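You operate a simulated robot arm through the tools that you are given. There is no shell and no other tool. Be economical: measure what you need, move in short steps, check, and stop when the job is done.

The job below is to be done with a simulated robot arm. You get a single attempt, and the scene is never put back.

TASK
Switch off the brown fixture's arc and the meter, and cap the meter.
Fine: slider and meter pulled back; teal switch off before the slider moves; push the orange cap home on its black block.

It is judged by the outcome, as a careful person would: the job done as asked, and still so three seconds after it is handed in. It fails if anything else is knocked over, pushed out of place, dropped, spilled or broken. Lids that push on must go on centred and level and be pressed home; caps that screw on are set level and turned clockwise until they are tight.

THE ROBOT
A 6-joint arm with a two-finger parallel gripper, fixed in place. Base frame: the origin is at the foot of the arm, x ahead of it, y to its left, z up; the work surface is at about z = 0.804. Units: m, degrees, N and s.
With the tool pointing down near the work surface it reaches from about 0.24 to 0.64 m from the base axis. Its first joint turns from -66.0 to 66.0 degrees. Payload 2.7 kg.
Tool frame: the origin (TCP) lies between the finger pads and is the grasp point; the fingertips stand 0.023 m ahead of it; z points along the fingers, y is the line along which they close. Largest opening 0.094 m; finger width 0.038, thickness 0.01; the body of the gripper, 0.054 by 0.096 m, starts 0.039 m behind the TCP.
Orientation is that of the tool frame in the base frame, as [roll, pitch, yaw] about the fixed x, y, z axes, in that order (R = Rz(yaw) Ry(pitch) Rx(roll)). With the fingers straight down and closing along the base's y, the tool's x points along the base's -x, its y along +y and its z along -z.

THE INTERFACE
- The arm moves only by the tool nudge_tool. Its argument "series" is a list of rows, each a list of 7 numbers: the shift along the tool's x, y, z in m, then the turn, a rotation vector about the tool's x, y, z in degrees, then the opening, from 0 (shut) to 1 (fully open). In form: [[tx, ty, tz, ax, ay, az, claw], ...]. A call has 1 to 12 rows; each row is the pose to reach, as a shift and turn from the pose commanded when the call began, along the tool's axes at that moment. Rows are played at 5 a second. More than 0.05 m and 8.6 degrees between two rows, or a gripper value outside its range, and nothing of the call is played. A pose out of reach is approached as far as the arm can. The call stops where the force on the tool passes 90 N (or 10 N more than at its start, if that is more) or the arm is blocked; 0.2 s more then pass. Each finger travels about 0.045 m/s and halts on what it meets, pressing with about 43 N; the grip force reading is that of the motor and also rises with nothing between the fingers. The clock runs only during rows and for 0.2 s after the last one: add rows that repeat a pose to give the fingers time. It gives the time, the measured TCP pose, the force on the tool (base axes), the opening and the grip force at its end, in the units of the frame above (readings bear some noise), with the torque about the TCP (base axes, N m) and any sound that the robot's microphone picked up.
- Cameras (640 x 400 px; columns grow to the right, rows downward): "scene" is fixed at [0.0686, -0.4294, 1.3949]; the picture's right is [0.84, -0.55, 0.00], its down [-0.28, -0.43, -0.86] and it looks along [0.47, 0.72, -0.51] (base axes); focal length 336 px, centre (320, 200). "wrist" rides on the gripper at [0.086, 0.016, -0.074] in the tool frame; the picture's right is [-0.18, 0.98, 0.00], its down [-0.58, -0.11, -0.81] and it looks along [-0.79, -0.15, 0.59] (tool axes); focal length 243 px, centre (320, 200). There is no depth. A picture from a camera that has moved, and an enlarged one, comes with that camera's place and axes in the base frame and with its lens. The place of the scene camera against the robot may be out by one fixed shift of up to 0.018 m in any direction.
- capture(camera): a new picture of that camera. No time passes.
- zoom(camera, box): a new picture of the part [left, top, right, bottom] of that camera's present view, enlarged. No time passes.
- close_job(): hands the job in; it is judged then, once.

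Go step by step. Nothing tells you positions but the pictures and the camera data: compare them with the known pose of the tool, close in by small moves and look again before you grip or let go. The budget is 120 turns and 68 pictures, counting those below and the enlarged ones. Unless the task says otherwise, let go and move clear before handing in, and close with one line.

The tools are called after "Call:" as name(argument=value, ...) on one line, values as JSON. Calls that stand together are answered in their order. nudge_tool: Moves the arm, as the interface text tells. Its arguments: {"type":"object","properties":{"series":{"type":"array"}},"required":["series"]} The other tools are called the same way: capture (camera) takes a picture; zoom (camera, box) takes an enlarged picture of a part of a camera's view; close_job () hands the job in.

At the start:

```text
t: 0.0
ee_pos: [0.3338, 0.2113, 1.2112]
tool_rot: [180.0, 0.0, 179.9]
wrist_force: [-0.2, -1.1, 0.5]
ft_torque: [-0.03, -0.01, 0.02]
grip_width: 0.0941
finger_force: 0.1
```

scene: 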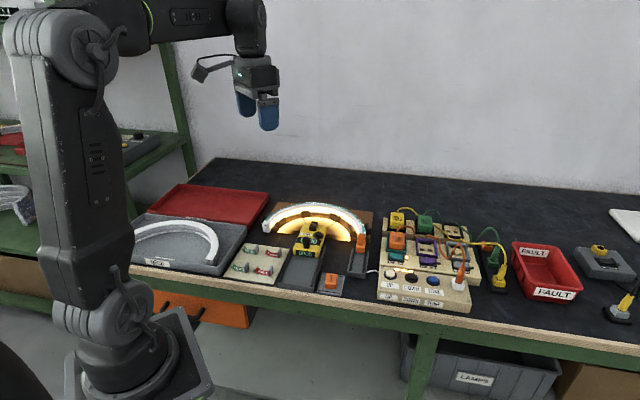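
wrist: 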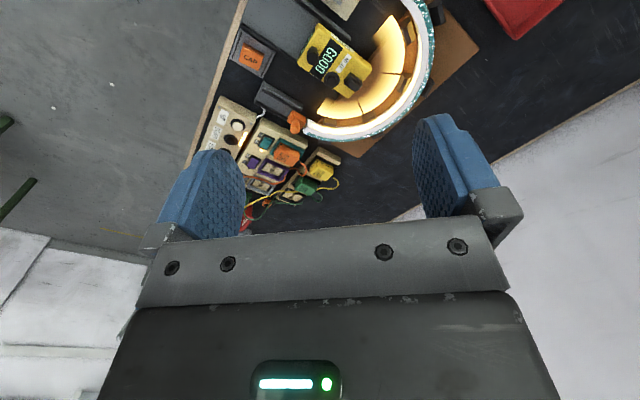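

I see a brown fixture with a glowing arc, a yellow meter, an orange cap on a grey pad, and several switch boards. I'll zoom in for details.

Call:
zoom(camera="scene", box=[220, 190, 380, 300])

Call:
zoom(camera="scene", box=[360, 195, 520, 315])

Call:
zoom(camera="wrist", box=[180, 0, 480, 200])

```text
3.64 times, centred on (300, 245) of scene
camera zoom: at [0.0686, -0.4294, 1.3949], right [0.84, -0.55, 0.0], down [-0.28, -0.43, -0.86], along [0.47, 0.72, -0.51], focal length 1223 px, centre (393, 36)
```

zoom: 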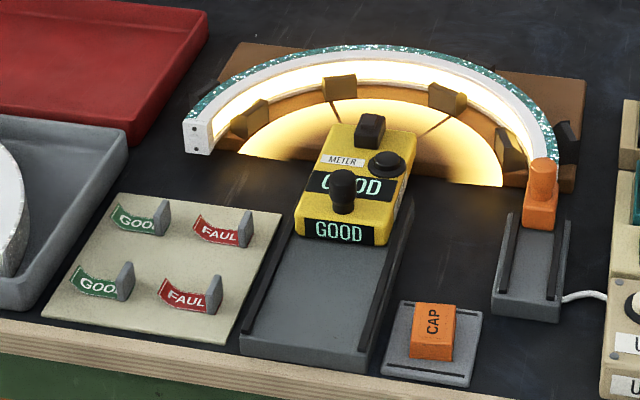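

```text
3.33 times, centred on (440, 255) of scene
camera zoom: at [0.0686, -0.4294, 1.3949], right [0.84, -0.55, 0.0], down [-0.28, -0.43, -0.86], along [0.47, 0.72, -0.51], focal length 1121 px, centre (-80, 17)
```

zoom: 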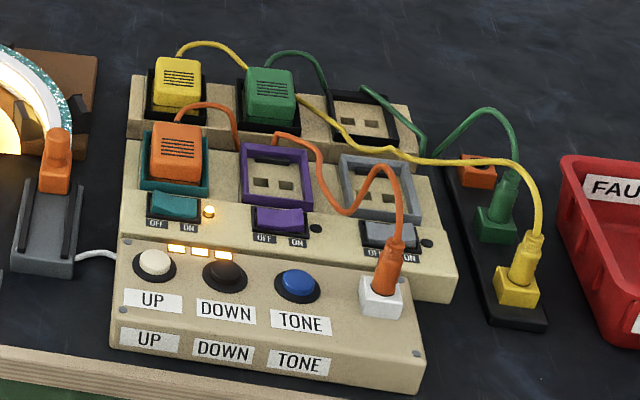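

```text
2.00 times, centred on (330, 100) of wrist
camera zoom: at [0.2476, 0.2276, 1.2855], right [0.18, 0.98, 0.0], down [0.58, -0.11, 0.81], along [0.79, -0.15, -0.59], focal length 485 px, centre (300, 400)
```

zoom: 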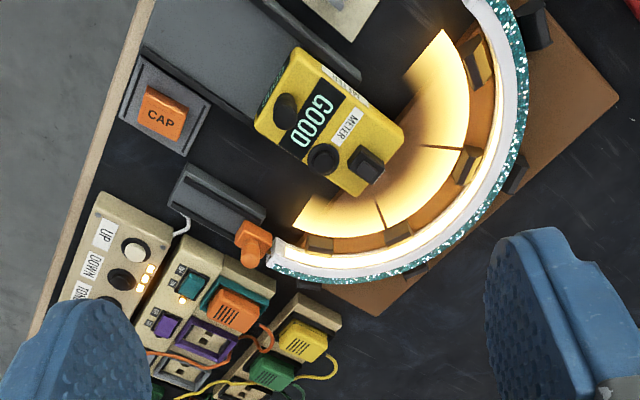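

The brown fixture has the orange slider on the right and the yellow meter on its rail. The teal rocker is lit (ON), and the rails run about 48° from base x. I'll turn the tool to line up with them and come lower for a better wrist view.

Call:
nudge_tool(series=[[-0.021, -0.02, 0.025, 0, 0, -8, 1], [-0.042, -0.04, 0.05, 0, 0, -16, 1], [-0.063, -0.06, 0.075, 0, 0, -24, 1], [-0.084, -0.08, 0.1, 0, 0, -32, 1], [-0.105, -0.1, 0.125, 0, 0, -40, 1], [-0.126, -0.12, 0.15, 0, 0, -48, 1], [-0.126, -0.12, 0.15, 0, 0, -48, 1]])

Call:
capture(camera="wrist")

```text
t: 1.6
ee_pos: [0.4595, 0.0932, 1.0606]
tool_rot: [179.9, 0.0, -131.9]
wrist_force: [0.5, 0.0, 0.4]
ft_torque: [0.01, 0.0, 0.0]
grip_width: 0.0943
finger_force: 0.0
```

```text
62 pictures are left
camera wrist: at [0.3896, 0.038, 1.1353], right [-0.61, 0.79, 0.0], down [0.47, 0.36, 0.81], along [0.64, 0.49, -0.59], focal length 243 px, centre (320, 200)
```

wrist: 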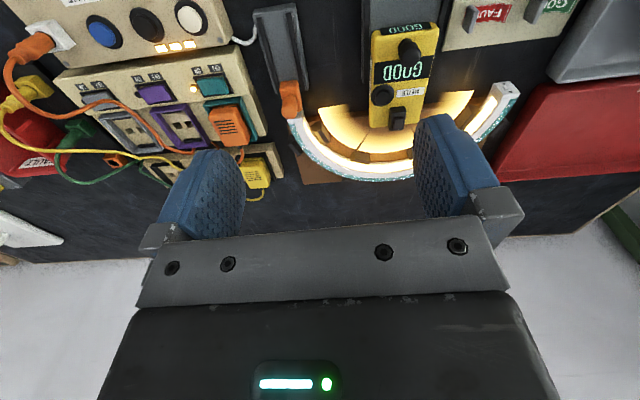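

The rails now run nearly vertical in the view. I'll back off towards the table edge so the devices sit mid-picture.

Call:
nudge_tool(series=[[0.04, -0.01, 0, 0, 0, 0, 1], [0.08, -0.02, 0, 0, 0, 0, 1], [0.11, -0.03, 0, 0, 0, 0, 1], [0.11, -0.03, 0, 0, 0, 0, 1]])

Call:
zoom(camera="wrist", box=[60, 0, 300, 150])

Call:
zoom(camera="wrist", box=[260, 0, 500, 150])

```text
t: 2.6
ee_pos: [0.4093, -0.0105, 1.0596]
tool_rot: [180.0, 0.0, -132.0]
wrist_force: [0.3, 0.1, -0.4]
ft_torque: [0.03, -0.02, 0.0]
grip_width: 0.0942
finger_force: 0.2
```

```text
2.67 times, centred on (180, 75) of wrist
camera zoom: at [0.3399, -0.0644, 1.1344], right [-0.61, 0.79, 0.0], down [0.47, 0.36, 0.81], along [0.64, 0.49, -0.59], focal length 647 px, centre (693, 533)
```

zoom: 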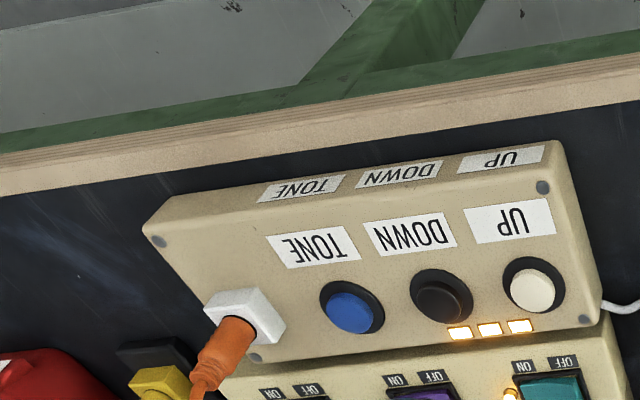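

```text
2.67 times, centred on (380, 75) of wrist
camera zoom: at [0.3399, -0.0644, 1.1344], right [-0.61, 0.79, 0.0], down [0.47, 0.36, 0.81], along [0.64, 0.49, -0.59], focal length 647 px, centre (160, 533)
```

zoom: 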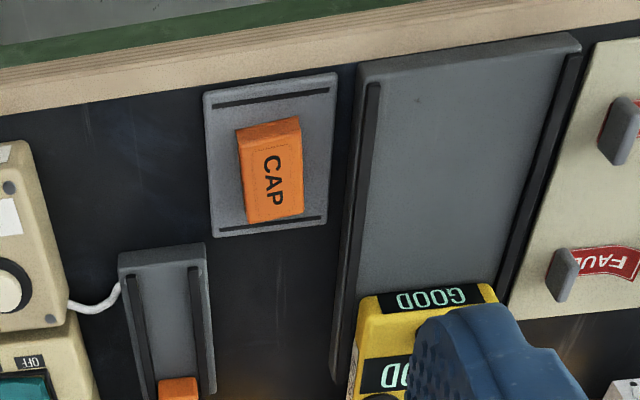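

The OFF label sits on the −w side of the teal rocker (image right here). Next I'll take close views of the rocker and the meter.

Call:
zoom(camera="wrist", box=[200, 120, 328, 200])

Call:
zoom(camera="scene", box=[380, 235, 444, 275])

Call:
zoom(camera="scene", box=[280, 210, 376, 270])

```text
5.00 times, centred on (264, 160) of wrist
camera zoom: at [0.3399, -0.0644, 1.1344], right [-0.61, 0.79, 0.0], down [0.47, 0.36, 0.81], along [0.64, 0.49, -0.59], focal length 1213 px, centre (600, 400)
```

zoom: 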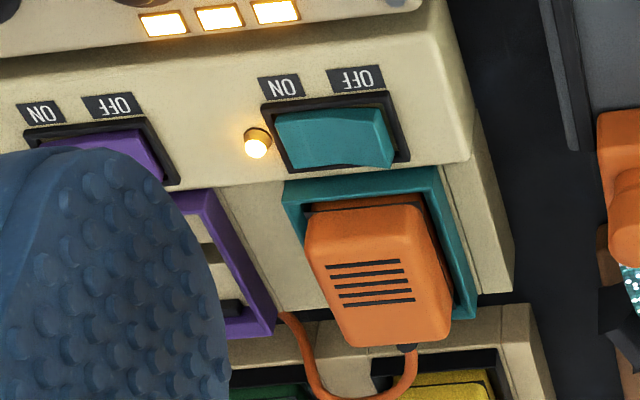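

```text
10.00 times, centred on (412, 255) of scene
camera zoom: at [0.0685, -0.4294, 1.3949], right [0.84, -0.55, 0.0], down [-0.28, -0.43, -0.86], along [0.47, 0.72, -0.51], focal length 3364 px, centre (-600, -350)
```

zoom: 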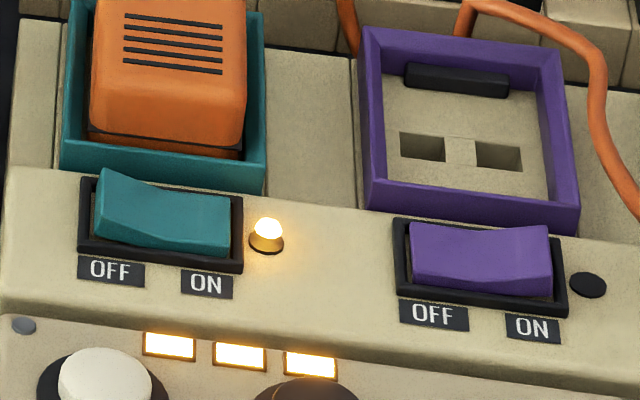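

```text
6.67 times, centred on (328, 240) of scene
camera zoom: at [0.0685, -0.4294, 1.3949], right [0.84, -0.55, 0.0], down [-0.28, -0.43, -0.86], along [0.47, 0.72, -0.51], focal length 2242 px, centre (267, -67)
```

zoom: 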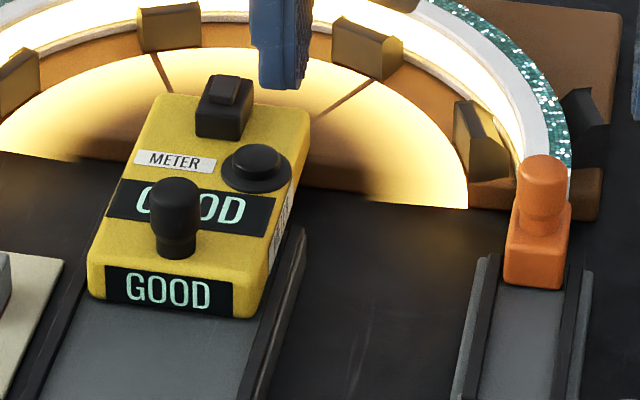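

The teal rocker's raised OFF end triangulates to about (0.601, 0.041, 0.827), with the adapter just behind it. I'll close the gripper and hover above that end to check alignment.

Call:
nudge_tool(series=[[-0.03, -0.02, 0.01, 0, 0, 0, 0], [-0.06, -0.04, 0.03, 0, 0, 0, 0], [-0.09, -0.06, 0.05, 0, 0, 0, 0], [-0.12, -0.08, 0.08, 0, 0, 0, 0], [-0.145, -0.1, 0.11, 0, 0, 0, 0], [-0.16, -0.108, 0.14, 0, 0, 0, 0], [-0.16, -0.108, 0.14, 0, 0, 0, 0]])

Call:
capture(camera="wrist")

Call:
zoom(camera="scene", box=[350, 195, 478, 275])

```text
t: 4.2
ee_pos: [0.5969, 0.036, 0.9209]
tool_rot: [-180.0, 0.1, -131.9]
wrist_force: [0.2, 0.0, -0.4]
ft_torque: [0.02, 0.01, 0.02]
grip_width: 0.0
finger_force: 42.1
```

```text
56 pictures are left
camera wrist: at [0.5265, -0.0179, 0.9947], right [-0.61, 0.79, 0.0], down [0.47, 0.36, 0.81], along [0.64, 0.49, -0.59], focal length 243 px, centre (320, 200)
```

wrist: 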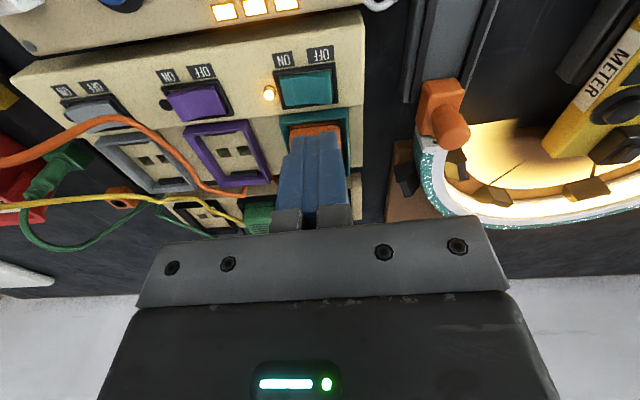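

```text
5.00 times, centred on (414, 235) of scene
camera zoom: at [0.0686, -0.4293, 1.3949], right [0.84, -0.55, 0.0], down [-0.28, -0.43, -0.86], along [0.47, 0.72, -0.51], focal length 1682 px, centre (-150, 25)
```

zoom: 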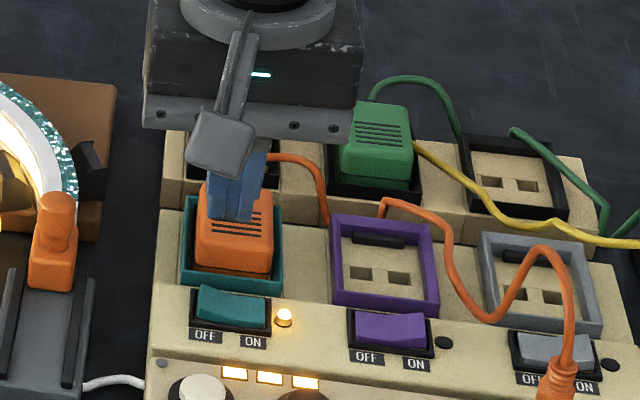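

The hover is centred over the OFF half of the rocker, with the tip about 65 mm above it. I'll come straight down in steps and stop just above.

Call:
nudge_tool(series=[[0.003, 0, 0.02, 0, 0, 0, 0], [0.003, 0, 0.04, 0, 0, 0, 0], [0.003, 0, 0.054, 0, 0, 0, 0], [0.003, 0, 0.054, 0, 0, 0, 0]])

Call:
zoom(camera="wrist", box=[220, 50, 420, 175])

Call:
zoom(camera="scene", box=[380, 225, 460, 275])

```text
t: 5.2
ee_pos: [0.5946, 0.0361, 0.8663]
tool_rot: [180.0, 0.1, -132.1]
wrist_force: [0.9, -0.5, -0.3]
ft_torque: [-0.02, 0.02, -0.02]
grip_width: 0.0002
finger_force: 42.2
```

```text
3.20 times, centred on (320, 112) of wrist
camera zoom: at [0.5248, -0.0184, 0.9403], right [-0.61, 0.79, 0.0], down [0.47, 0.36, 0.81], along [0.64, 0.49, -0.59], focal length 776 px, centre (320, 480)
```

zoom: 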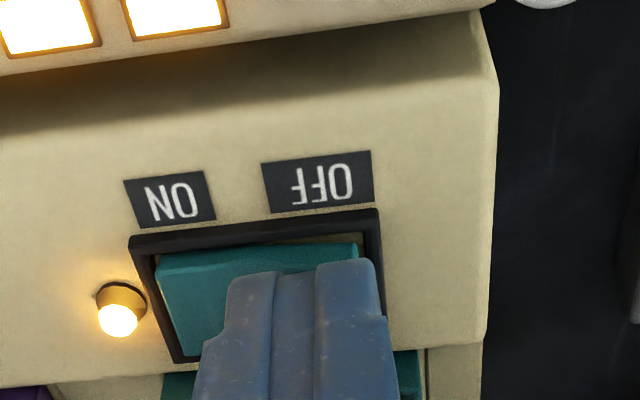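

```text
8.00 times, centred on (420, 250) of scene
camera zoom: at [0.0686, -0.4294, 1.3949], right [0.84, -0.55, 0.0], down [-0.28, -0.43, -0.86], along [0.47, 0.72, -0.51], focal length 2691 px, centre (-480, -200)
```

zoom: 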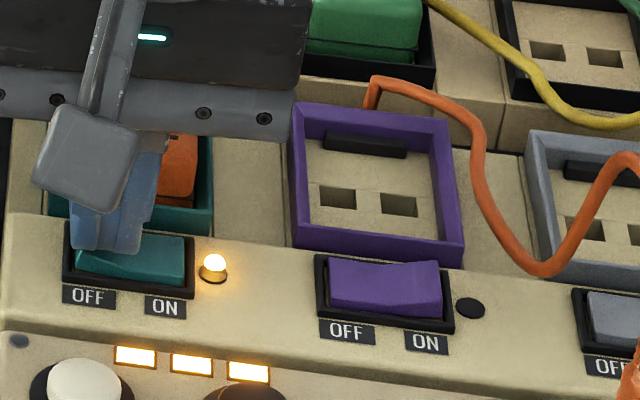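

The fingertips are just above the OFF half. I'll press down in small steps and watch the force and the sound.

Call:
nudge_tool(series=[[0.001, 0, 0.004, 0, 0, 0, 0], [0.001, 0, 0.008, 0, 0, 0, 0], [0.001, 0, 0.011, 0, 0, 0, 0], [0.001, 0, 0.014, 0, 0, 0, 0]])

Call:
zoom(camera="wrist", box=[220, 50, 420, 175])

```text
t: 6.2
ee_pos: [0.5932, 0.0341, 0.8613]
tool_rot: [-179.8, 0.3, -132.0]
wrist_force: [-28.0, 5.8, 52.0]
ft_torque: [-0.4, 0.58, -0.31]
grip_width: 0.0
finger_force: 42.4
heard: click
```

```text
3.20 times, centred on (320, 112) of wrist
camera zoom: at [0.524, -0.0194, 0.9346], right [-0.61, 0.79, 0.0], down [0.46, 0.36, 0.81], along [0.64, 0.49, -0.59], focal length 776 px, centre (320, 480)
```

zoom: 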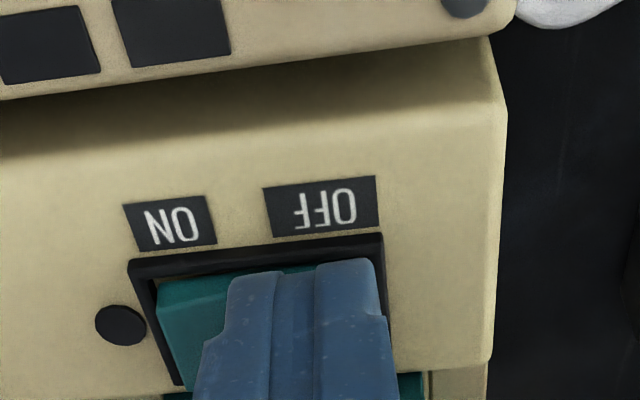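

It clicked and both the teal lamp and the panel lamps went dark. I'll lift clear and check.

Call:
nudge_tool(series=[[0, 0, -0.02, 0, 0, 0, 0], [0, 0, -0.05, 0, 0, 0, 0], [0, 0, -0.09, 0, 0, 0, 0], [0, 0, -0.13, 0, 0, 0, 0], [0.03, 0.03, -0.13, 0, 0, 0, 0], [0.05, 0.06, -0.13, 0, 0, 0, 0], [0.05, 0.06, -0.13, 0, 0, 0, 0]])

Call:
capture(camera="wrist")

Call:
zoom(camera="scene", box=[260, 190, 452, 310])

```text
t: 7.8
ee_pos: [0.515, 0.0363, 0.9844]
tool_rot: [180.0, 0.1, -132.0]
wrist_force: [0.2, -0.2, 0.4]
ft_torque: [-0.01, 0.01, 0.02]
grip_width: 0.0
finger_force: 42.8
```

```text
51 pictures are left
camera wrist: at [0.4444, -0.0174, 1.0577], right [-0.61, 0.79, 0.0], down [0.47, 0.36, 0.81], along [0.64, 0.49, -0.59], focal length 243 px, centre (320, 200)
```

wrist: 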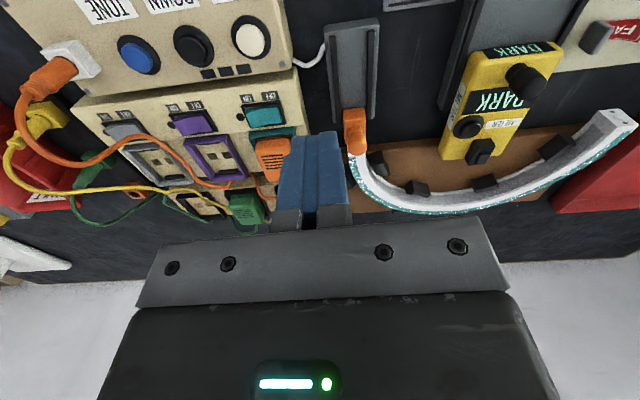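

```text
3.33 times, centred on (356, 250) of scene
camera zoom: at [0.0685, -0.4294, 1.3949], right [0.84, -0.55, 0.0], down [-0.28, -0.43, -0.86], along [0.47, 0.72, -0.51], focal length 1121 px, centre (200, 33)
```

zoom: 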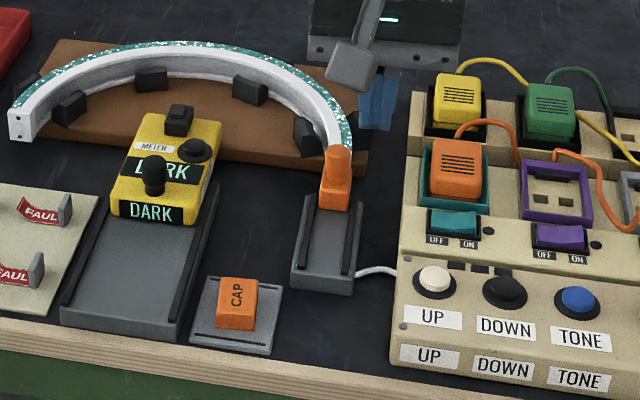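

The arc is dark and the meter now reads DARK. Next I'll hover over the slider knob (about (0.55, 0.12)) with the gripper half open and look closely.

Call:
nudge_tool(series=[[-0.03, 0.012, 0, 0, 0, 0, 0.5], [-0.06, 0.024, 0.01, 0, 0, 0, 0.5], [-0.075, 0.034, 0.03, 0, 0, 0, 0.5], [-0.075, 0.034, 0.03, 0, 0, 0, 0.5]])

Call:
capture(camera="wrist")

Call:
zoom(camera="scene", box=[312, 200, 408, 260])

```text
t: 8.8
ee_pos: [0.5391, 0.1177, 0.9548]
tool_rot: [180.0, 0.0, -131.9]
wrist_force: [-0.1, -0.3, 0.3]
ft_torque: [0.02, 0.0, -0.03]
grip_width: 0.047
finger_force: 0.1
```

```text
49 pictures are left
camera wrist: at [0.4696, 0.0628, 1.0283], right [-0.61, 0.79, 0.0], down [0.47, 0.36, 0.81], along [0.64, 0.49, -0.59], focal length 243 px, centre (320, 200)
```

wrist: 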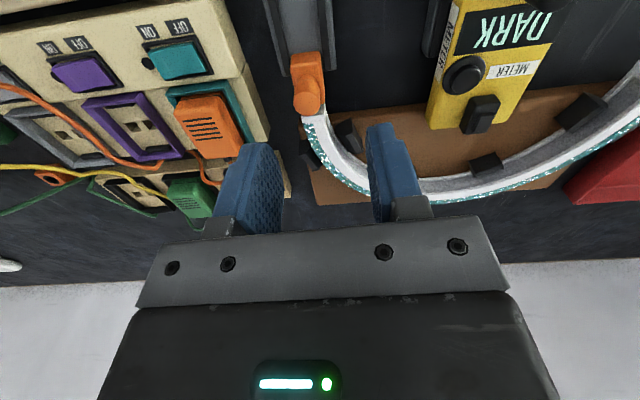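

```text
6.67 times, centred on (360, 230) of scene
camera zoom: at [0.0686, -0.4293, 1.3949], right [0.84, -0.55, 0.0], down [-0.28, -0.43, -0.86], along [0.47, 0.72, -0.51], focal length 2242 px, centre (53, 0)
```

zoom: 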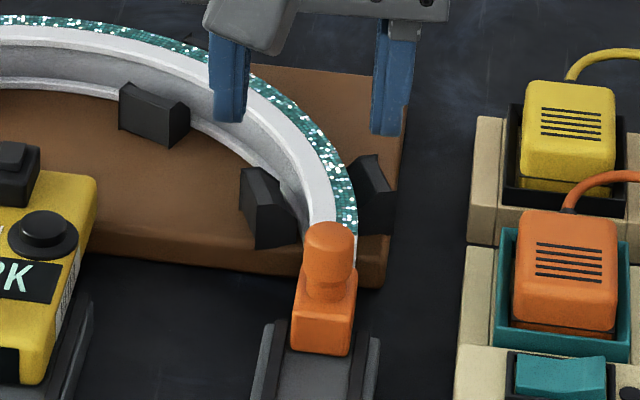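

The slider knob top triangulates to about (0.5565, 0.117, 0.861), and its head is about 22 mm wide. I'll offset the fingers 8 mm towards the edge to stay clear of the arc end, and stop just above.

Call:
nudge_tool(series=[[-0.003, -0.0133, 0.01, 0, 0, 0, 0.5], [-0.003, -0.0133, 0.04, 0, 0, 0, 0.5], [-0.003, -0.0133, 0.06, 0, 0, 0, 0.5], [-0.003, -0.0133, 0.06, 0, 0, 0, 0.5]])

Call:
capture(camera="wrist")

Call:
zoom(camera="scene", box=[312, 200, 408, 260])

```text
t: 9.8
ee_pos: [0.5512, 0.1111, 0.8929]
tool_rot: [-180.0, 0.0, -132.0]
wrist_force: [0.7, 0.8, 0.7]
ft_torque: [0.0, 0.0, -0.01]
grip_width: 0.0469
finger_force: 0.1
```

```text
47 pictures are left
camera wrist: at [0.4815, 0.056, 0.9671], right [-0.61, 0.79, 0.0], down [0.47, 0.36, 0.81], along [0.64, 0.49, -0.59], focal length 243 px, centre (320, 200)
```

wrist: 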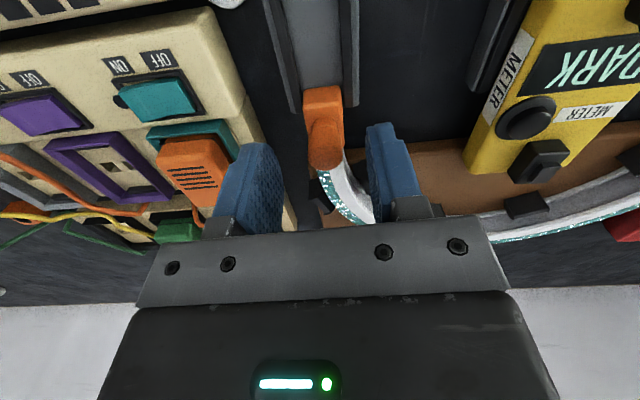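

```text
6.67 times, centred on (360, 230) of scene
camera zoom: at [0.0686, -0.4294, 1.3949], right [0.84, -0.55, 0.0], down [-0.28, -0.43, -0.86], along [0.47, 0.72, -0.51], focal length 2242 px, centre (53, 0)
```

zoom: 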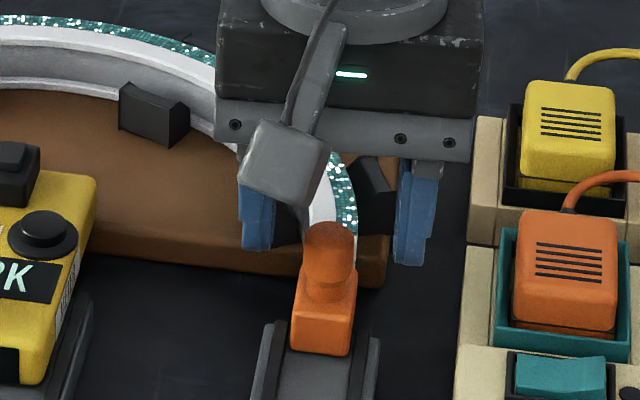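

The knob lies between the fingers. I'll go down and grip it.

Call:
nudge_tool(series=[[0, 0, 0.012, 0, 0, 0, 0.5], [0, 0, 0.023, 0, 0, 0, 0.5], [0, 0, 0.023, 0, 0, 0, 0.1], [0, 0, 0.023, 0, 0, 0, 0.1], [0, 0, 0.023, 0, 0, 0, 0.1], [0, 0, 0.023, 0, 0, 0, 0.1]])

Call:
capture(camera="wrist")

Call:
zoom(camera="scene", box=[312, 200, 408, 260])

```text
t: 11.2
ee_pos: [0.5499, 0.1104, 0.8697]
tool_rot: [179.9, -0.1, -131.9]
wrist_force: [-17.4, 14.7, 3.9]
ft_torque: [-0.4, 0.0, 0.24]
grip_width: 0.0193
finger_force: 45.5
```

```text
45 pictures are left
camera wrist: at [0.4809, 0.0567, 0.9448], right [-0.61, 0.79, 0.0], down [0.47, 0.36, 0.81], along [0.64, 0.49, -0.59], focal length 243 px, centre (320, 200)
```

wrist: 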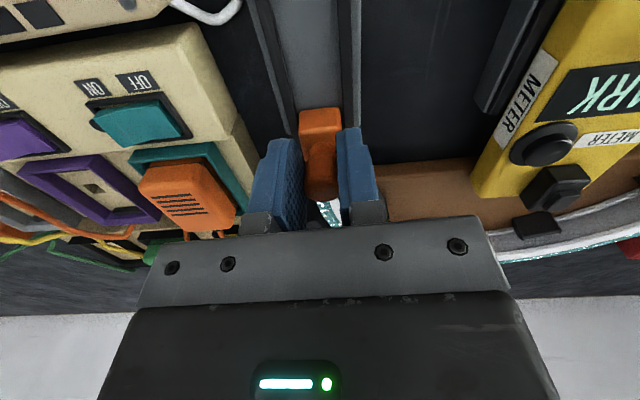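

```text
6.67 times, centred on (360, 230) of scene
camera zoom: at [0.0681, -0.429, 1.395], right [0.84, -0.55, 0.0], down [-0.28, -0.43, -0.86], along [0.47, 0.72, -0.51], focal length 2242 px, centre (53, 0)
```

zoom: 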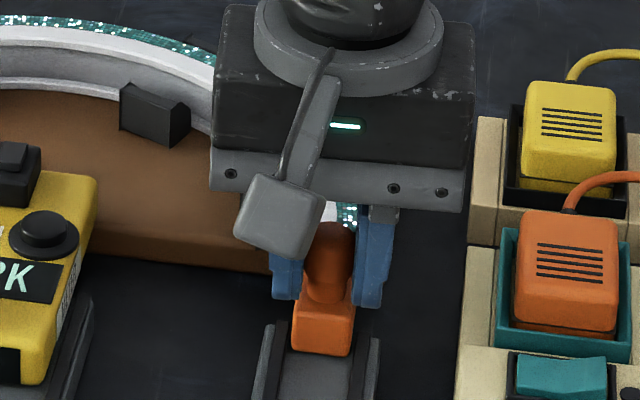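

The knob is gripped, with a little side load along w that I'll relieve. The rail direction measures about 44.5°, so I'll pull the slider back along it in small steps.

Call:
nudge_tool(series=[[0, 0.002, 0, 0, 0, 0, 0.1], [0.01, 0.0026, 0, 0, 0, 0, 0.1], [0.02, 0.0032, 0, 0, 0, 0, 0.1], [0.03, 0.0038, 0, 0, 0, 0, 0.1], [0.03, 0.0038, 0, 0, 0, 0, 0.1]])

Call:
zoom(camera="scene", box=[302, 200, 398, 300])

```text
t: 12.4
ee_pos: [0.5315, 0.0915, 0.8709]
tool_rot: [-179.6, 0.5, -131.8]
wrist_force: [17.9, 26.6, -5.9]
ft_torque: [0.71, 0.12, 0.14]
grip_width: 0.0198
finger_force: 45.1
```

```text
4.00 times, centred on (350, 250) of scene
camera zoom: at [0.0691, -0.4287, 1.3951], right [0.84, -0.55, 0.0], down [-0.28, -0.43, -0.86], along [0.47, 0.72, -0.52], focal length 1346 px, centre (200, 0)
```

zoom: 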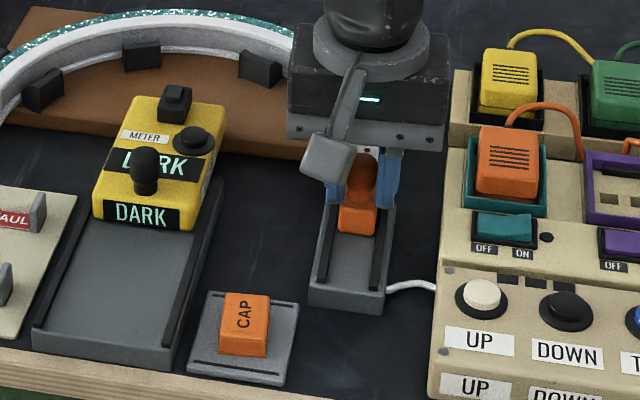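

It slides smoothly, with about 30 N of drag. I'll keep pulling.

Call:
nudge_tool(series=[[0.01, 0.001, 0, 0, 0, 0, 0.1], [0.02, 0.0016, 0, 0, 0, 0, 0.1], [0.03, 0.0022, 0, 0, 0, 0, 0.1], [0.03, 0.0022, 0, 0, 0, 0, 0.1]])

Call:
zoom(camera="scene", box=[302, 220, 398, 280])

```text
t: 13.4
ee_pos: [0.5077, 0.0669, 0.8699]
tool_rot: [180.0, 0.0, -132.0]
wrist_force: [0.4, -0.1, 0.2]
ft_torque: [0.02, 0.01, 0.03]
grip_width: 0.0092
finger_force: 0.1
```

```text
6.67 times, centred on (350, 250) of scene
camera zoom: at [0.0686, -0.4294, 1.3949], right [0.84, -0.55, 0.0], down [-0.28, -0.43, -0.86], along [0.47, 0.72, -0.51], focal length 2242 px, centre (120, -133)
```

zoom: 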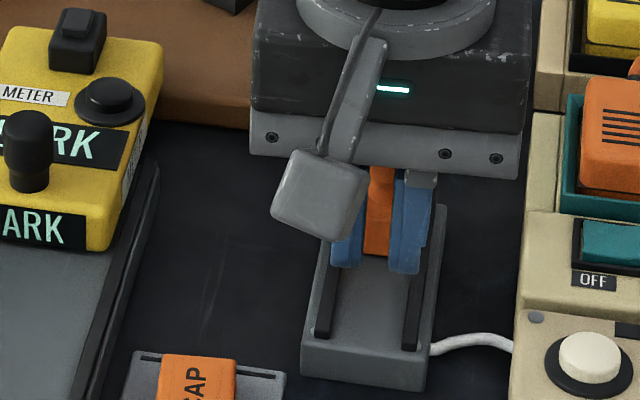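

The fingers slipped off the front of the knob. I'll open, lift and see where the slider ended up.

Call:
nudge_tool(series=[[0, 0, -0.01, 0, 0, 0, 0.3], [0, 0, -0.04, 0, 0, 0, 0.5], [0.02, 0, -0.07, 0, 0, 0, 0.5], [0.02, 0, -0.07, 0, 0, 0, 0.5]])

Call:
capture(camera="wrist")

Call:
zoom(camera="scene", box=[302, 210, 398, 290])

```text
t: 14.4
ee_pos: [0.4954, 0.0517, 0.9393]
tool_rot: [-180.0, 0.0, -132.1]
wrist_force: [-0.3, 0.3, 0.4]
ft_torque: [-0.02, 0.0, 0.03]
grip_width: 0.0468
finger_force: 0.1
```

```text
41 pictures are left
camera wrist: at [0.4248, -0.0021, 1.0144], right [-0.61, 0.79, 0.0], down [0.47, 0.36, 0.81], along [0.64, 0.49, -0.59], focal length 243 px, centre (320, 200)
```

wrist: 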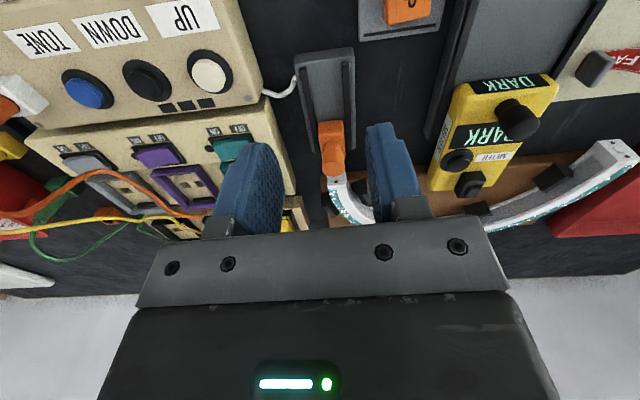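

```text
5.00 times, centred on (350, 250) of scene
camera zoom: at [0.0686, -0.4294, 1.3949], right [0.84, -0.55, 0.0], down [-0.28, -0.43, -0.86], along [0.47, 0.72, -0.51], focal length 1682 px, centre (170, -50)
```

zoom: 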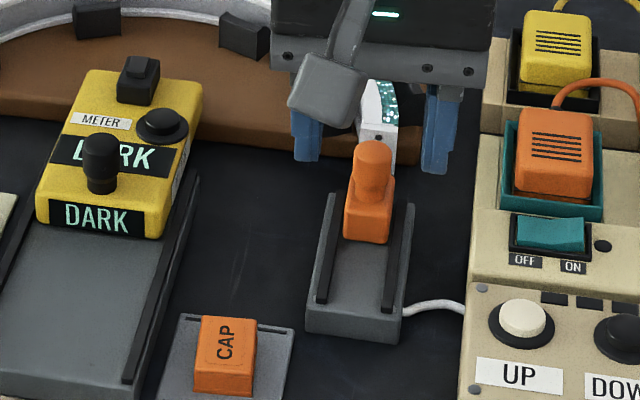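

The slider has moved about 21 mm, and the knob is now at roughly (0.542, 0.102). I'll re-grip it centred and aligned with the rail.

Call:
nudge_tool(series=[[-0.03, -0.001, 0, 0, 0, 1.8, 0.5], [-0.0685, -0.001, 0.01, 0, 0, 3.5, 0.5], [-0.0685, -0.001, 0.04, 0, 0, 3.5, 0.5], [-0.0685, -0.001, 0.06, 0, 0, 3.5, 0.5], [-0.0685, -0.001, 0.072, 0, 0, 3.5, 0.5], [-0.0685, -0.001, 0.072, 0, 0, 3.5, 0.1], [-0.0685, -0.001, 0.072, 0, 0, 3.5, 0.1], [-0.0685, -0.001, 0.072, 0, 0, 3.5, 0.1], [-0.0685, -0.001, 0.072, 0, 0, 3.5, 0.1]])

Call:
capture(camera="wrist")

```text
t: 16.4
ee_pos: [0.5412, 0.1025, 0.8682]
tool_rot: [-179.9, 0.1, -135.5]
wrist_force: [11.5, -7.2, -4.1]
ft_torque: [0.61, -0.08, -0.04]
grip_width: 0.0194
finger_force: 44.6
```

```text
39 pictures are left
camera wrist: at [0.4683, 0.0531, 0.9423], right [-0.56, 0.83, 0.0], down [0.49, 0.33, 0.81], along [0.67, 0.45, -0.59], focal length 243 px, centre (320, 200)
```

wrist: 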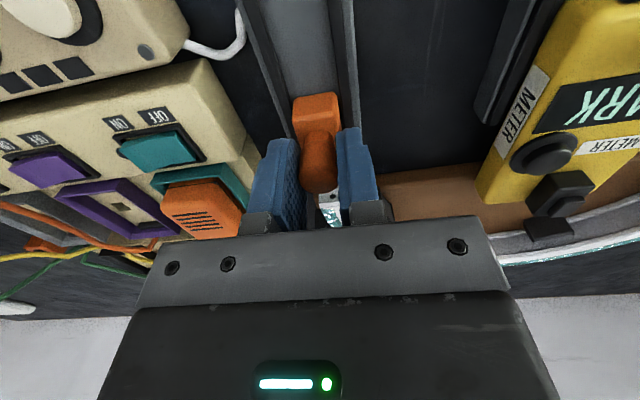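

The knob is now centred in the grip. I'll pull slowly.

Call:
nudge_tool(series=[[0.005, -0.001, 0, 0, 0, 0, 0.1], [0.01, -0.001, 0, 0, 0, 0, 0.1], [0.015, -0.001, 0, 0, 0, 0, 0.1], [0.02, -0.001, 0, 0, 0, 0, 0.1], [0.025, -0.001, 0, 0, 0, 0, 0.1], [0.03, -0.001, 0, 0, 0, 0, 0.1], [0.03, -0.001, 0, 0, 0, 0, 0.1]])

Call:
zoom(camera="scene", box=[302, 210, 398, 290])

```text
t: 18.0
ee_pos: [0.5202, 0.0805, 0.8679]
tool_rot: [179.9, -0.1, -135.5]
wrist_force: [0.5, -0.7, 0.9]
ft_torque: [-0.01, -0.03, 0.0]
grip_width: 0.0093
finger_force: 0.1
```

```text
5.00 times, centred on (350, 250) of scene
camera zoom: at [0.0685, -0.4294, 1.3949], right [0.84, -0.55, 0.0], down [-0.28, -0.43, -0.86], along [0.47, 0.72, -0.51], focal length 1682 px, centre (170, -50)
```

zoom: 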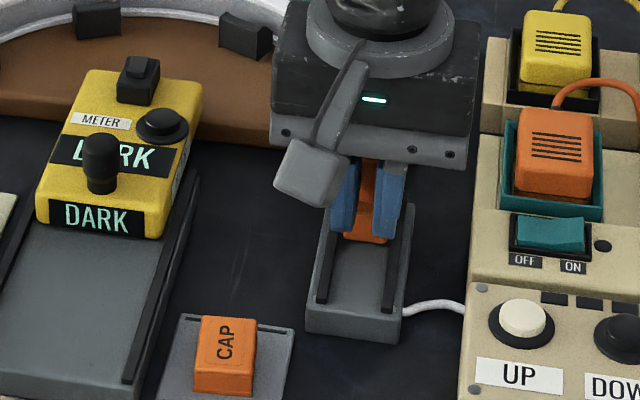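

The slider stopped and the fingers slid off the round knob, so it may be on a stop or just stiff. I'll turn the gripper 90° so one finger sits behind the knob and can pull without slipping.

Call:
nudge_tool(series=[[0, 0, -0.03, 0, 0, 0, 0.37], [0, 0, -0.07, 0, 0, 8, 0.37], [0, 0, -0.07, 0, 0, 16, 0.37], [0, 0, -0.07, 0, 0, 24, 0.37], [0, 0, -0.07, 0, 0, 32, 0.37], [0, 0, -0.07, 0, 0, 40, 0.37], [0, 0, -0.07, 0, 0, 48, 0.37], [0, 0, -0.07, 0, 0, 56, 0.37], [0, 0, -0.07, 0, 0, 64, 0.37], [0, 0, -0.07, 0, 0, 72, 0.37], [0, 0, -0.07, 0, 0, 80, 0.37], [0, 0, -0.07, 0, 0, 88, 0.37]])

Call:
capture(camera="wrist")

```text
t: 20.6
ee_pos: [0.5198, 0.0821, 0.937]
tool_rot: [180.0, 0.0, 136.3]
wrist_force: [0.4, -0.1, 1.2]
ft_torque: [0.0, 0.04, -0.02]
grip_width: 0.035
finger_force: 0.1
```

```text
37 pictures are left
camera wrist: at [0.4682, 0.1531, 1.0125], right [0.81, 0.58, 0.0], down [0.35, -0.48, 0.81], along [0.47, -0.65, -0.59], focal length 243 px, centre (320, 200)
```

wrist: 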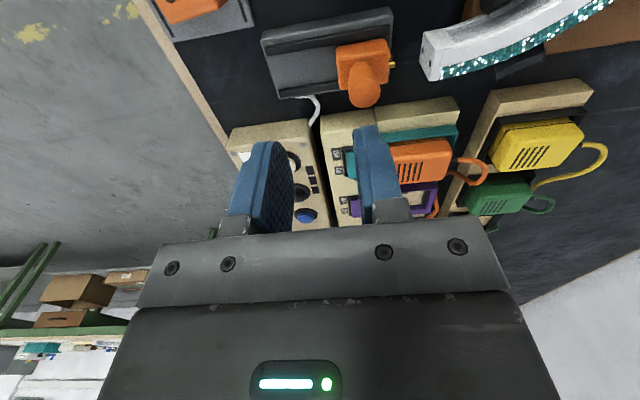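

Call:
zoom(camera="wrist", box=[240, 0, 480, 130])

```text
2.67 times, centred on (360, 65) of wrist
camera zoom: at [0.4682, 0.1531, 1.0125], right [0.81, 0.58, 0.0], down [0.35, -0.48, 0.81], along [0.47, -0.65, -0.59], focal length 647 px, centre (213, 560)
```

zoom: 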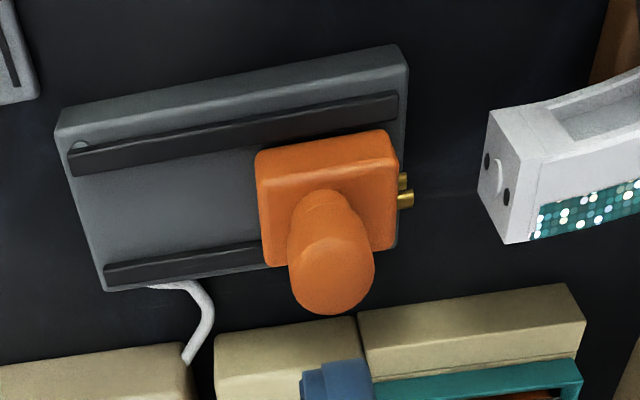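

This side view shows the slider's pins have left the arc, but the rail still has room behind it. I'll straddle the knob along the rail and try to pull it further.

Call:
nudge_tool(series=[[-0.003, 0.029, 0, 0, 0, 1.8, 0.37], [-0.003, 0.029, 0.03, 0, 0, 1.8, 0.37], [-0.003, 0.029, 0.045, 0, 0, 1.8, 0.37], [-0.003, 0.029, 0.045, 0, 0, 1.8, 0.37]])

Call:
zoom(camera="wrist", box=[220, 60, 460, 210])

```text
t: 21.6
ee_pos: [0.54, 0.1011, 0.8921]
tool_rot: [180.0, 0.1, 134.6]
wrist_force: [0.0, 0.7, 0.8]
ft_torque: [0.01, -0.02, 0.05]
grip_width: 0.0351
finger_force: 0.0
```

```text
2.67 times, centred on (340, 135) of wrist
camera zoom: at [0.4916, 0.1731, 0.9664], right [0.83, 0.56, 0.0], down [0.33, -0.49, 0.81], along [0.45, -0.67, -0.59], focal length 647 px, centre (267, 373)
```

zoom: 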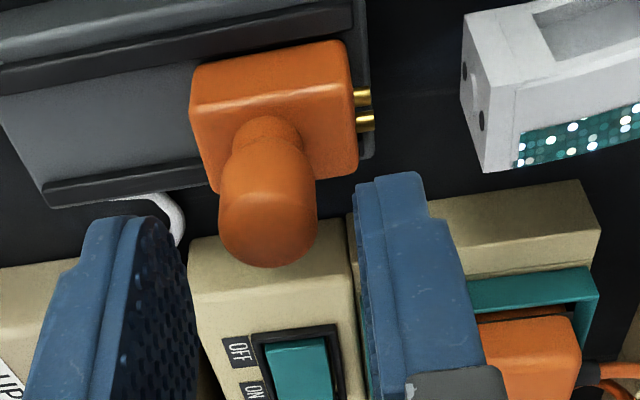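

The knob is centred between the fingers. I'll go down, close and pull gently.

Call:
nudge_tool(series=[[0, 0, 0.012, 0, 0, 0, 0.37], [0, 0, 0.023, 0, 0, 0, 0.37], [0, 0, 0.023, 0, 0, 0, 0.1], [0, 0, 0.023, 0, 0, 0, 0.1], [0, 0, 0.023, 0, 0, 0, 0.1], [0, -0.005, 0.023, 0, 0, 0, 0.1], [0, -0.01, 0.023, 0, 0, 0, 0.1], [0, -0.015, 0.023, 0, 0, 0, 0.1], [0, -0.015, 0.023, 0, 0, 0, 0.1]])

Call:
zoom(camera="wrist", box=[220, 40, 460, 190])

```text
t: 23.4
ee_pos: [0.5386, 0.1006, 0.8734]
tool_rot: [177.7, 1.0, 135.2]
wrist_force: [20.7, 11.0, -15.8]
ft_torque: [-0.49, 0.28, -0.16]
grip_width: 0.0195
finger_force: 45.1
stopped in row 9: the force on the tool passed its limit at 92 N (the readings are from after the stop); the commanded pose is now the measured one
```

```text
2.67 times, centred on (340, 115) of wrist
camera zoom: at [0.4877, 0.1714, 0.9458], right [0.82, 0.57, 0.04], down [0.3, -0.5, 0.81], along [0.48, -0.65, -0.58], focal length 647 px, centre (267, 427)
```

zoom: 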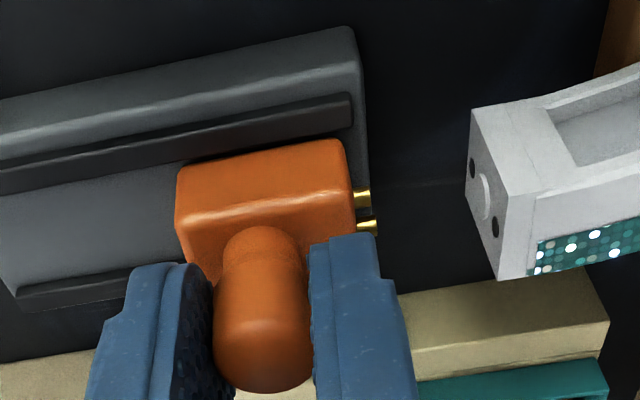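

92 N did not shift it, so the slider is on its back stop with the pins well clear of the arc. I'll release, lift and level the tool.

Call:
nudge_tool(series=[[0, 0, 0, 0, 0, 0, 0.37], [0, 0, 0, 1, 0.5, 0, 0.37], [0, 0, -0.03, 2.3, 1, 0, 0.37], [0, 0, -0.08, 2.3, 1, 0, 0.5], [0, 0, -0.12, 2.3, 1, 0, 0.6], [0, 0, -0.12, 2.3, 1, 0, 0.6]])

Call:
zoom(camera="scene", box=[260, 200, 400, 300])

```text
t: 24.8
ee_pos: [0.5361, 0.0966, 0.9964]
tool_rot: [-179.7, -0.2, 135.1]
wrist_force: [0.5, 1.2, 0.5]
ft_torque: [0.0, -0.01, -0.01]
grip_width: 0.0564
finger_force: 0.0
```

```text
4.00 times, centred on (330, 250) of scene
camera zoom: at [0.0686, -0.4294, 1.3949], right [0.84, -0.55, 0.0], down [-0.28, -0.43, -0.86], along [0.47, 0.72, -0.51], focal length 1346 px, centre (280, 0)
```

zoom: 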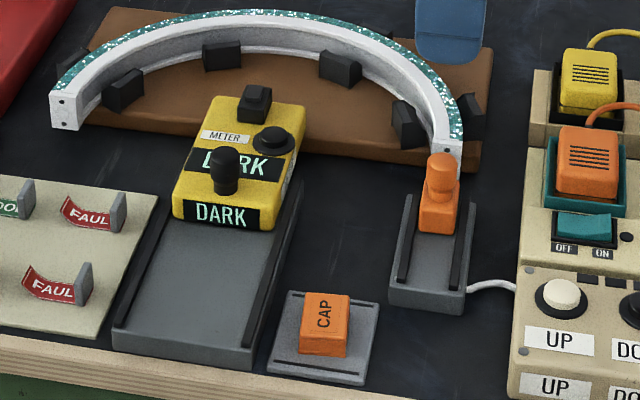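

The slider is done. Next is the meter: its near knob looks to be around (0.423, 0.180, 0.86), so I'll hover over it.

Call:
nudge_tool(series=[[0.035, -0.005, 0, -0.3, -0.2, 0.6, 0.6], [0.07, -0.01, 0, -0.3, -0.2, 0.6, 0.6], [0.105, -0.016, 0.01, -0.3, -0.2, 0.6, 0.6], [0.137, -0.0216, 0.03, -0.3, -0.2, 0.6, 0.6], [0.137, -0.0216, 0.03, -0.3, -0.2, 0.6, 0.6]])

Call:
capture(camera="wrist")

```text
t: 26.0
ee_pos: [0.4202, 0.1813, 0.9642]
tool_rot: [-180.0, 0.0, 134.5]
wrist_force: [0.2, 0.1, 0.3]
ft_torque: [-0.02, -0.02, 0.0]
grip_width: 0.0565
finger_force: 0.1
```

```text
32 pictures are left
camera wrist: at [0.3713, 0.2526, 1.0381], right [0.83, 0.56, 0.0], down [0.33, -0.49, 0.81], along [0.45, -0.67, -0.59], focal length 243 px, centre (320, 200)
```

wrist: 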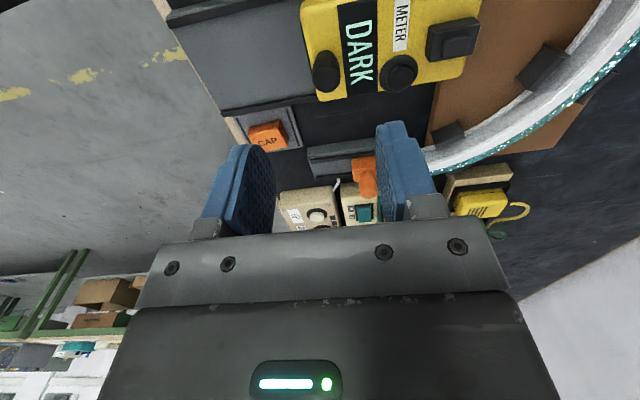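

The meter knob refines to about (0.4244, 0.181, 0.866). I'll narrow the opening, lower to just above it and check.

Call:
nudge_tool(series=[[-0.003, 0.003, 0.02, 0, 0, 0, 0.4], [-0.003, 0.003, 0.04, 0, 0, 0, 0.4], [-0.003, 0.003, 0.064, 0, 0, 0, 0.4], [-0.003, 0.003, 0.064, 0, 0, 0, 0.4]])

Call:
zoom(camera="wrist", box=[200, 50, 440, 200])

Call:
zoom(camera="scene", box=[270, 190, 366, 270])

```text
t: 27.0
ee_pos: [0.4259, 0.1791, 0.8991]
tool_rot: [180.0, 0.1, 134.5]
wrist_force: [0.5, -0.1, -0.5]
ft_torque: [-0.01, 0.02, 0.0]
grip_width: 0.0378
finger_force: 0.1
```

```text
2.67 times, centred on (320, 125) of wrist
camera zoom: at [0.377, 0.2517, 0.9731], right [0.83, 0.56, 0.0], down [0.33, -0.49, 0.81], along [0.45, -0.67, -0.59], focal length 647 px, centre (320, 400)
```

zoom: 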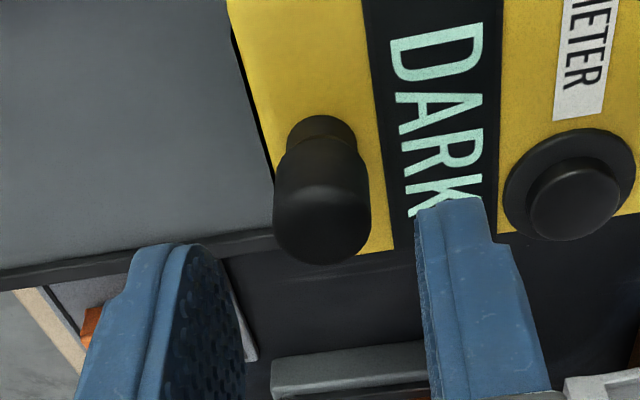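

```text
5.00 times, centred on (318, 230) of scene
camera zoom: at [0.0686, -0.4293, 1.3949], right [0.84, -0.55, 0.0], down [-0.28, -0.43, -0.86], along [0.47, 0.72, -0.51], focal length 1682 px, centre (330, 50)
```

zoom: 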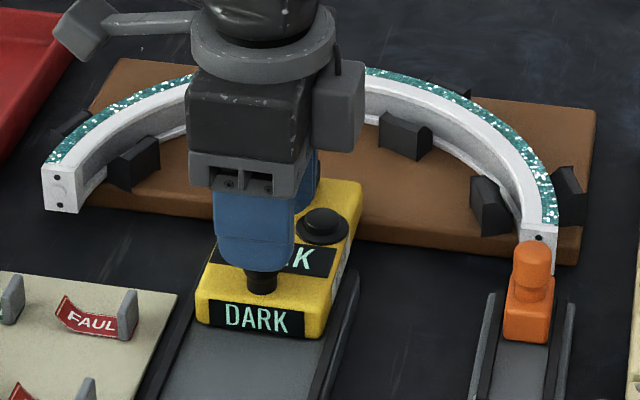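

The knob is centred. I'll go down, grip along the rail direction and start pulling.

Call:
nudge_tool(series=[[0, 0, 0.012, 0, 0, 0, 0.4], [0, 0, 0.024, 0, 0, 0, 0.4], [0, 0, 0.024, 0, 0, 0, 0.1], [0, 0, 0.024, 0, 0, 0, 0.1], [0, 0, 0.024, 0, 0, 0, 0.1], [0, -0.006, 0.024, 0, 0, 0, 0.1], [0, -0.012, 0.024, 0, 0, 0, 0.1], [0, -0.018, 0.024, 0, 0, 0, 0.1], [0, -0.018, 0.024, 0, 0, 0, 0.1]])

Call:
zoom(camera="scene", box=[260, 200, 380, 300])

```text
t: 29.0
ee_pos: [0.4117, 0.1659, 0.8748]
tool_rot: [-179.9, 0.0, 134.5]
wrist_force: [-5.7, 6.4, -11.1]
ft_torque: [-0.61, -0.88, 0.25]
grip_width: 0.019
finger_force: 45.4
```

```text
4.00 times, centred on (320, 250) of scene
camera zoom: at [0.0685, -0.4291, 1.395], right [0.84, -0.55, 0.0], down [-0.28, -0.43, -0.86], along [0.47, 0.72, -0.51], focal length 1346 px, centre (320, 0)
```

zoom: 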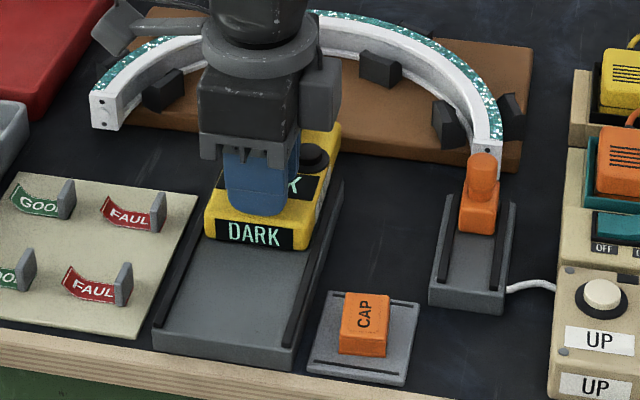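

The meter slides with little force. I'll keep pulling until it reaches its stop.

Call:
nudge_tool(series=[[0, -0.006, 0, 0, 0, 0, 0.1], [0, -0.012, 0, 0, 0, 0, 0.1], [0, -0.018, 0, 0, 0, 0, 0.1], [0, -0.024, 0, 0, 0, 0, 0.1], [0, -0.03, 0, 0, 0, 0, 0.1], [0, -0.03, 0, 0, 0, 0, 0.1]])

Call:
zoom(camera="scene", box=[260, 200, 380, 300])

```text
t: 30.4
ee_pos: [0.3919, 0.1441, 0.8739]
tool_rot: [-179.7, 0.0, 134.5]
wrist_force: [-14.1, 14.1, -18.1]
ft_torque: [-0.07, -0.53, 0.12]
grip_width: 0.0186
finger_force: 45.0
```

```text
4.00 times, centred on (320, 250) of scene
camera zoom: at [0.0684, -0.4289, 1.3951], right [0.84, -0.55, 0.0], down [-0.28, -0.43, -0.86], along [0.47, 0.72, -0.51], focal length 1346 px, centre (320, 0)
```

zoom: 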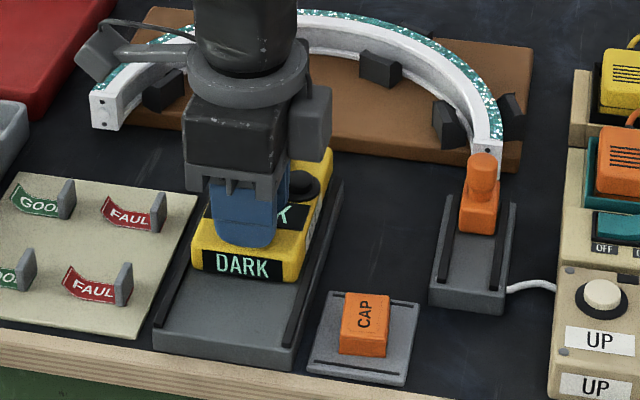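

Side load is building towards −w, so I'll trim that way while I keep pulling.

Call:
nudge_tool(series=[[0.003, -0.006, 0, 0, 0, 0, 0.1], [0.004, -0.012, 0, 0, 0, 0, 0.1], [0.0045, -0.018, 0, 0, 0, 0, 0.1], [0.005, -0.024, 0, 0, 0, 0, 0.1], [0.005, -0.024, 0, 0, 0, 0, 0.1]])

Call:
zoom(camera="scene", box=[260, 200, 380, 300])

```text
t: 31.6
ee_pos: [0.3748, 0.1304, 0.8774]
tool_rot: [179.7, 0.2, 134.4]
wrist_force: [21.6, -22.3, -9.0]
ft_torque: [-0.6, 0.09, 0.13]
grip_width: 0.0189
finger_force: 44.8
```

```text
4.00 times, centred on (320, 250) of scene
camera zoom: at [0.0692, -0.4298, 1.3947], right [0.84, -0.55, 0.0], down [-0.28, -0.43, -0.86], along [0.47, 0.72, -0.51], focal length 1346 px, centre (320, 0)
```

zoom: 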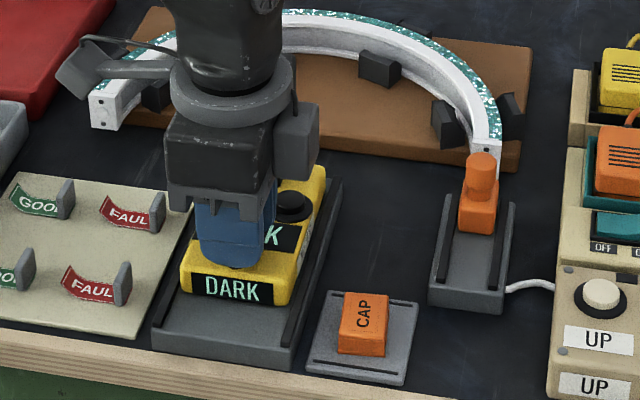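

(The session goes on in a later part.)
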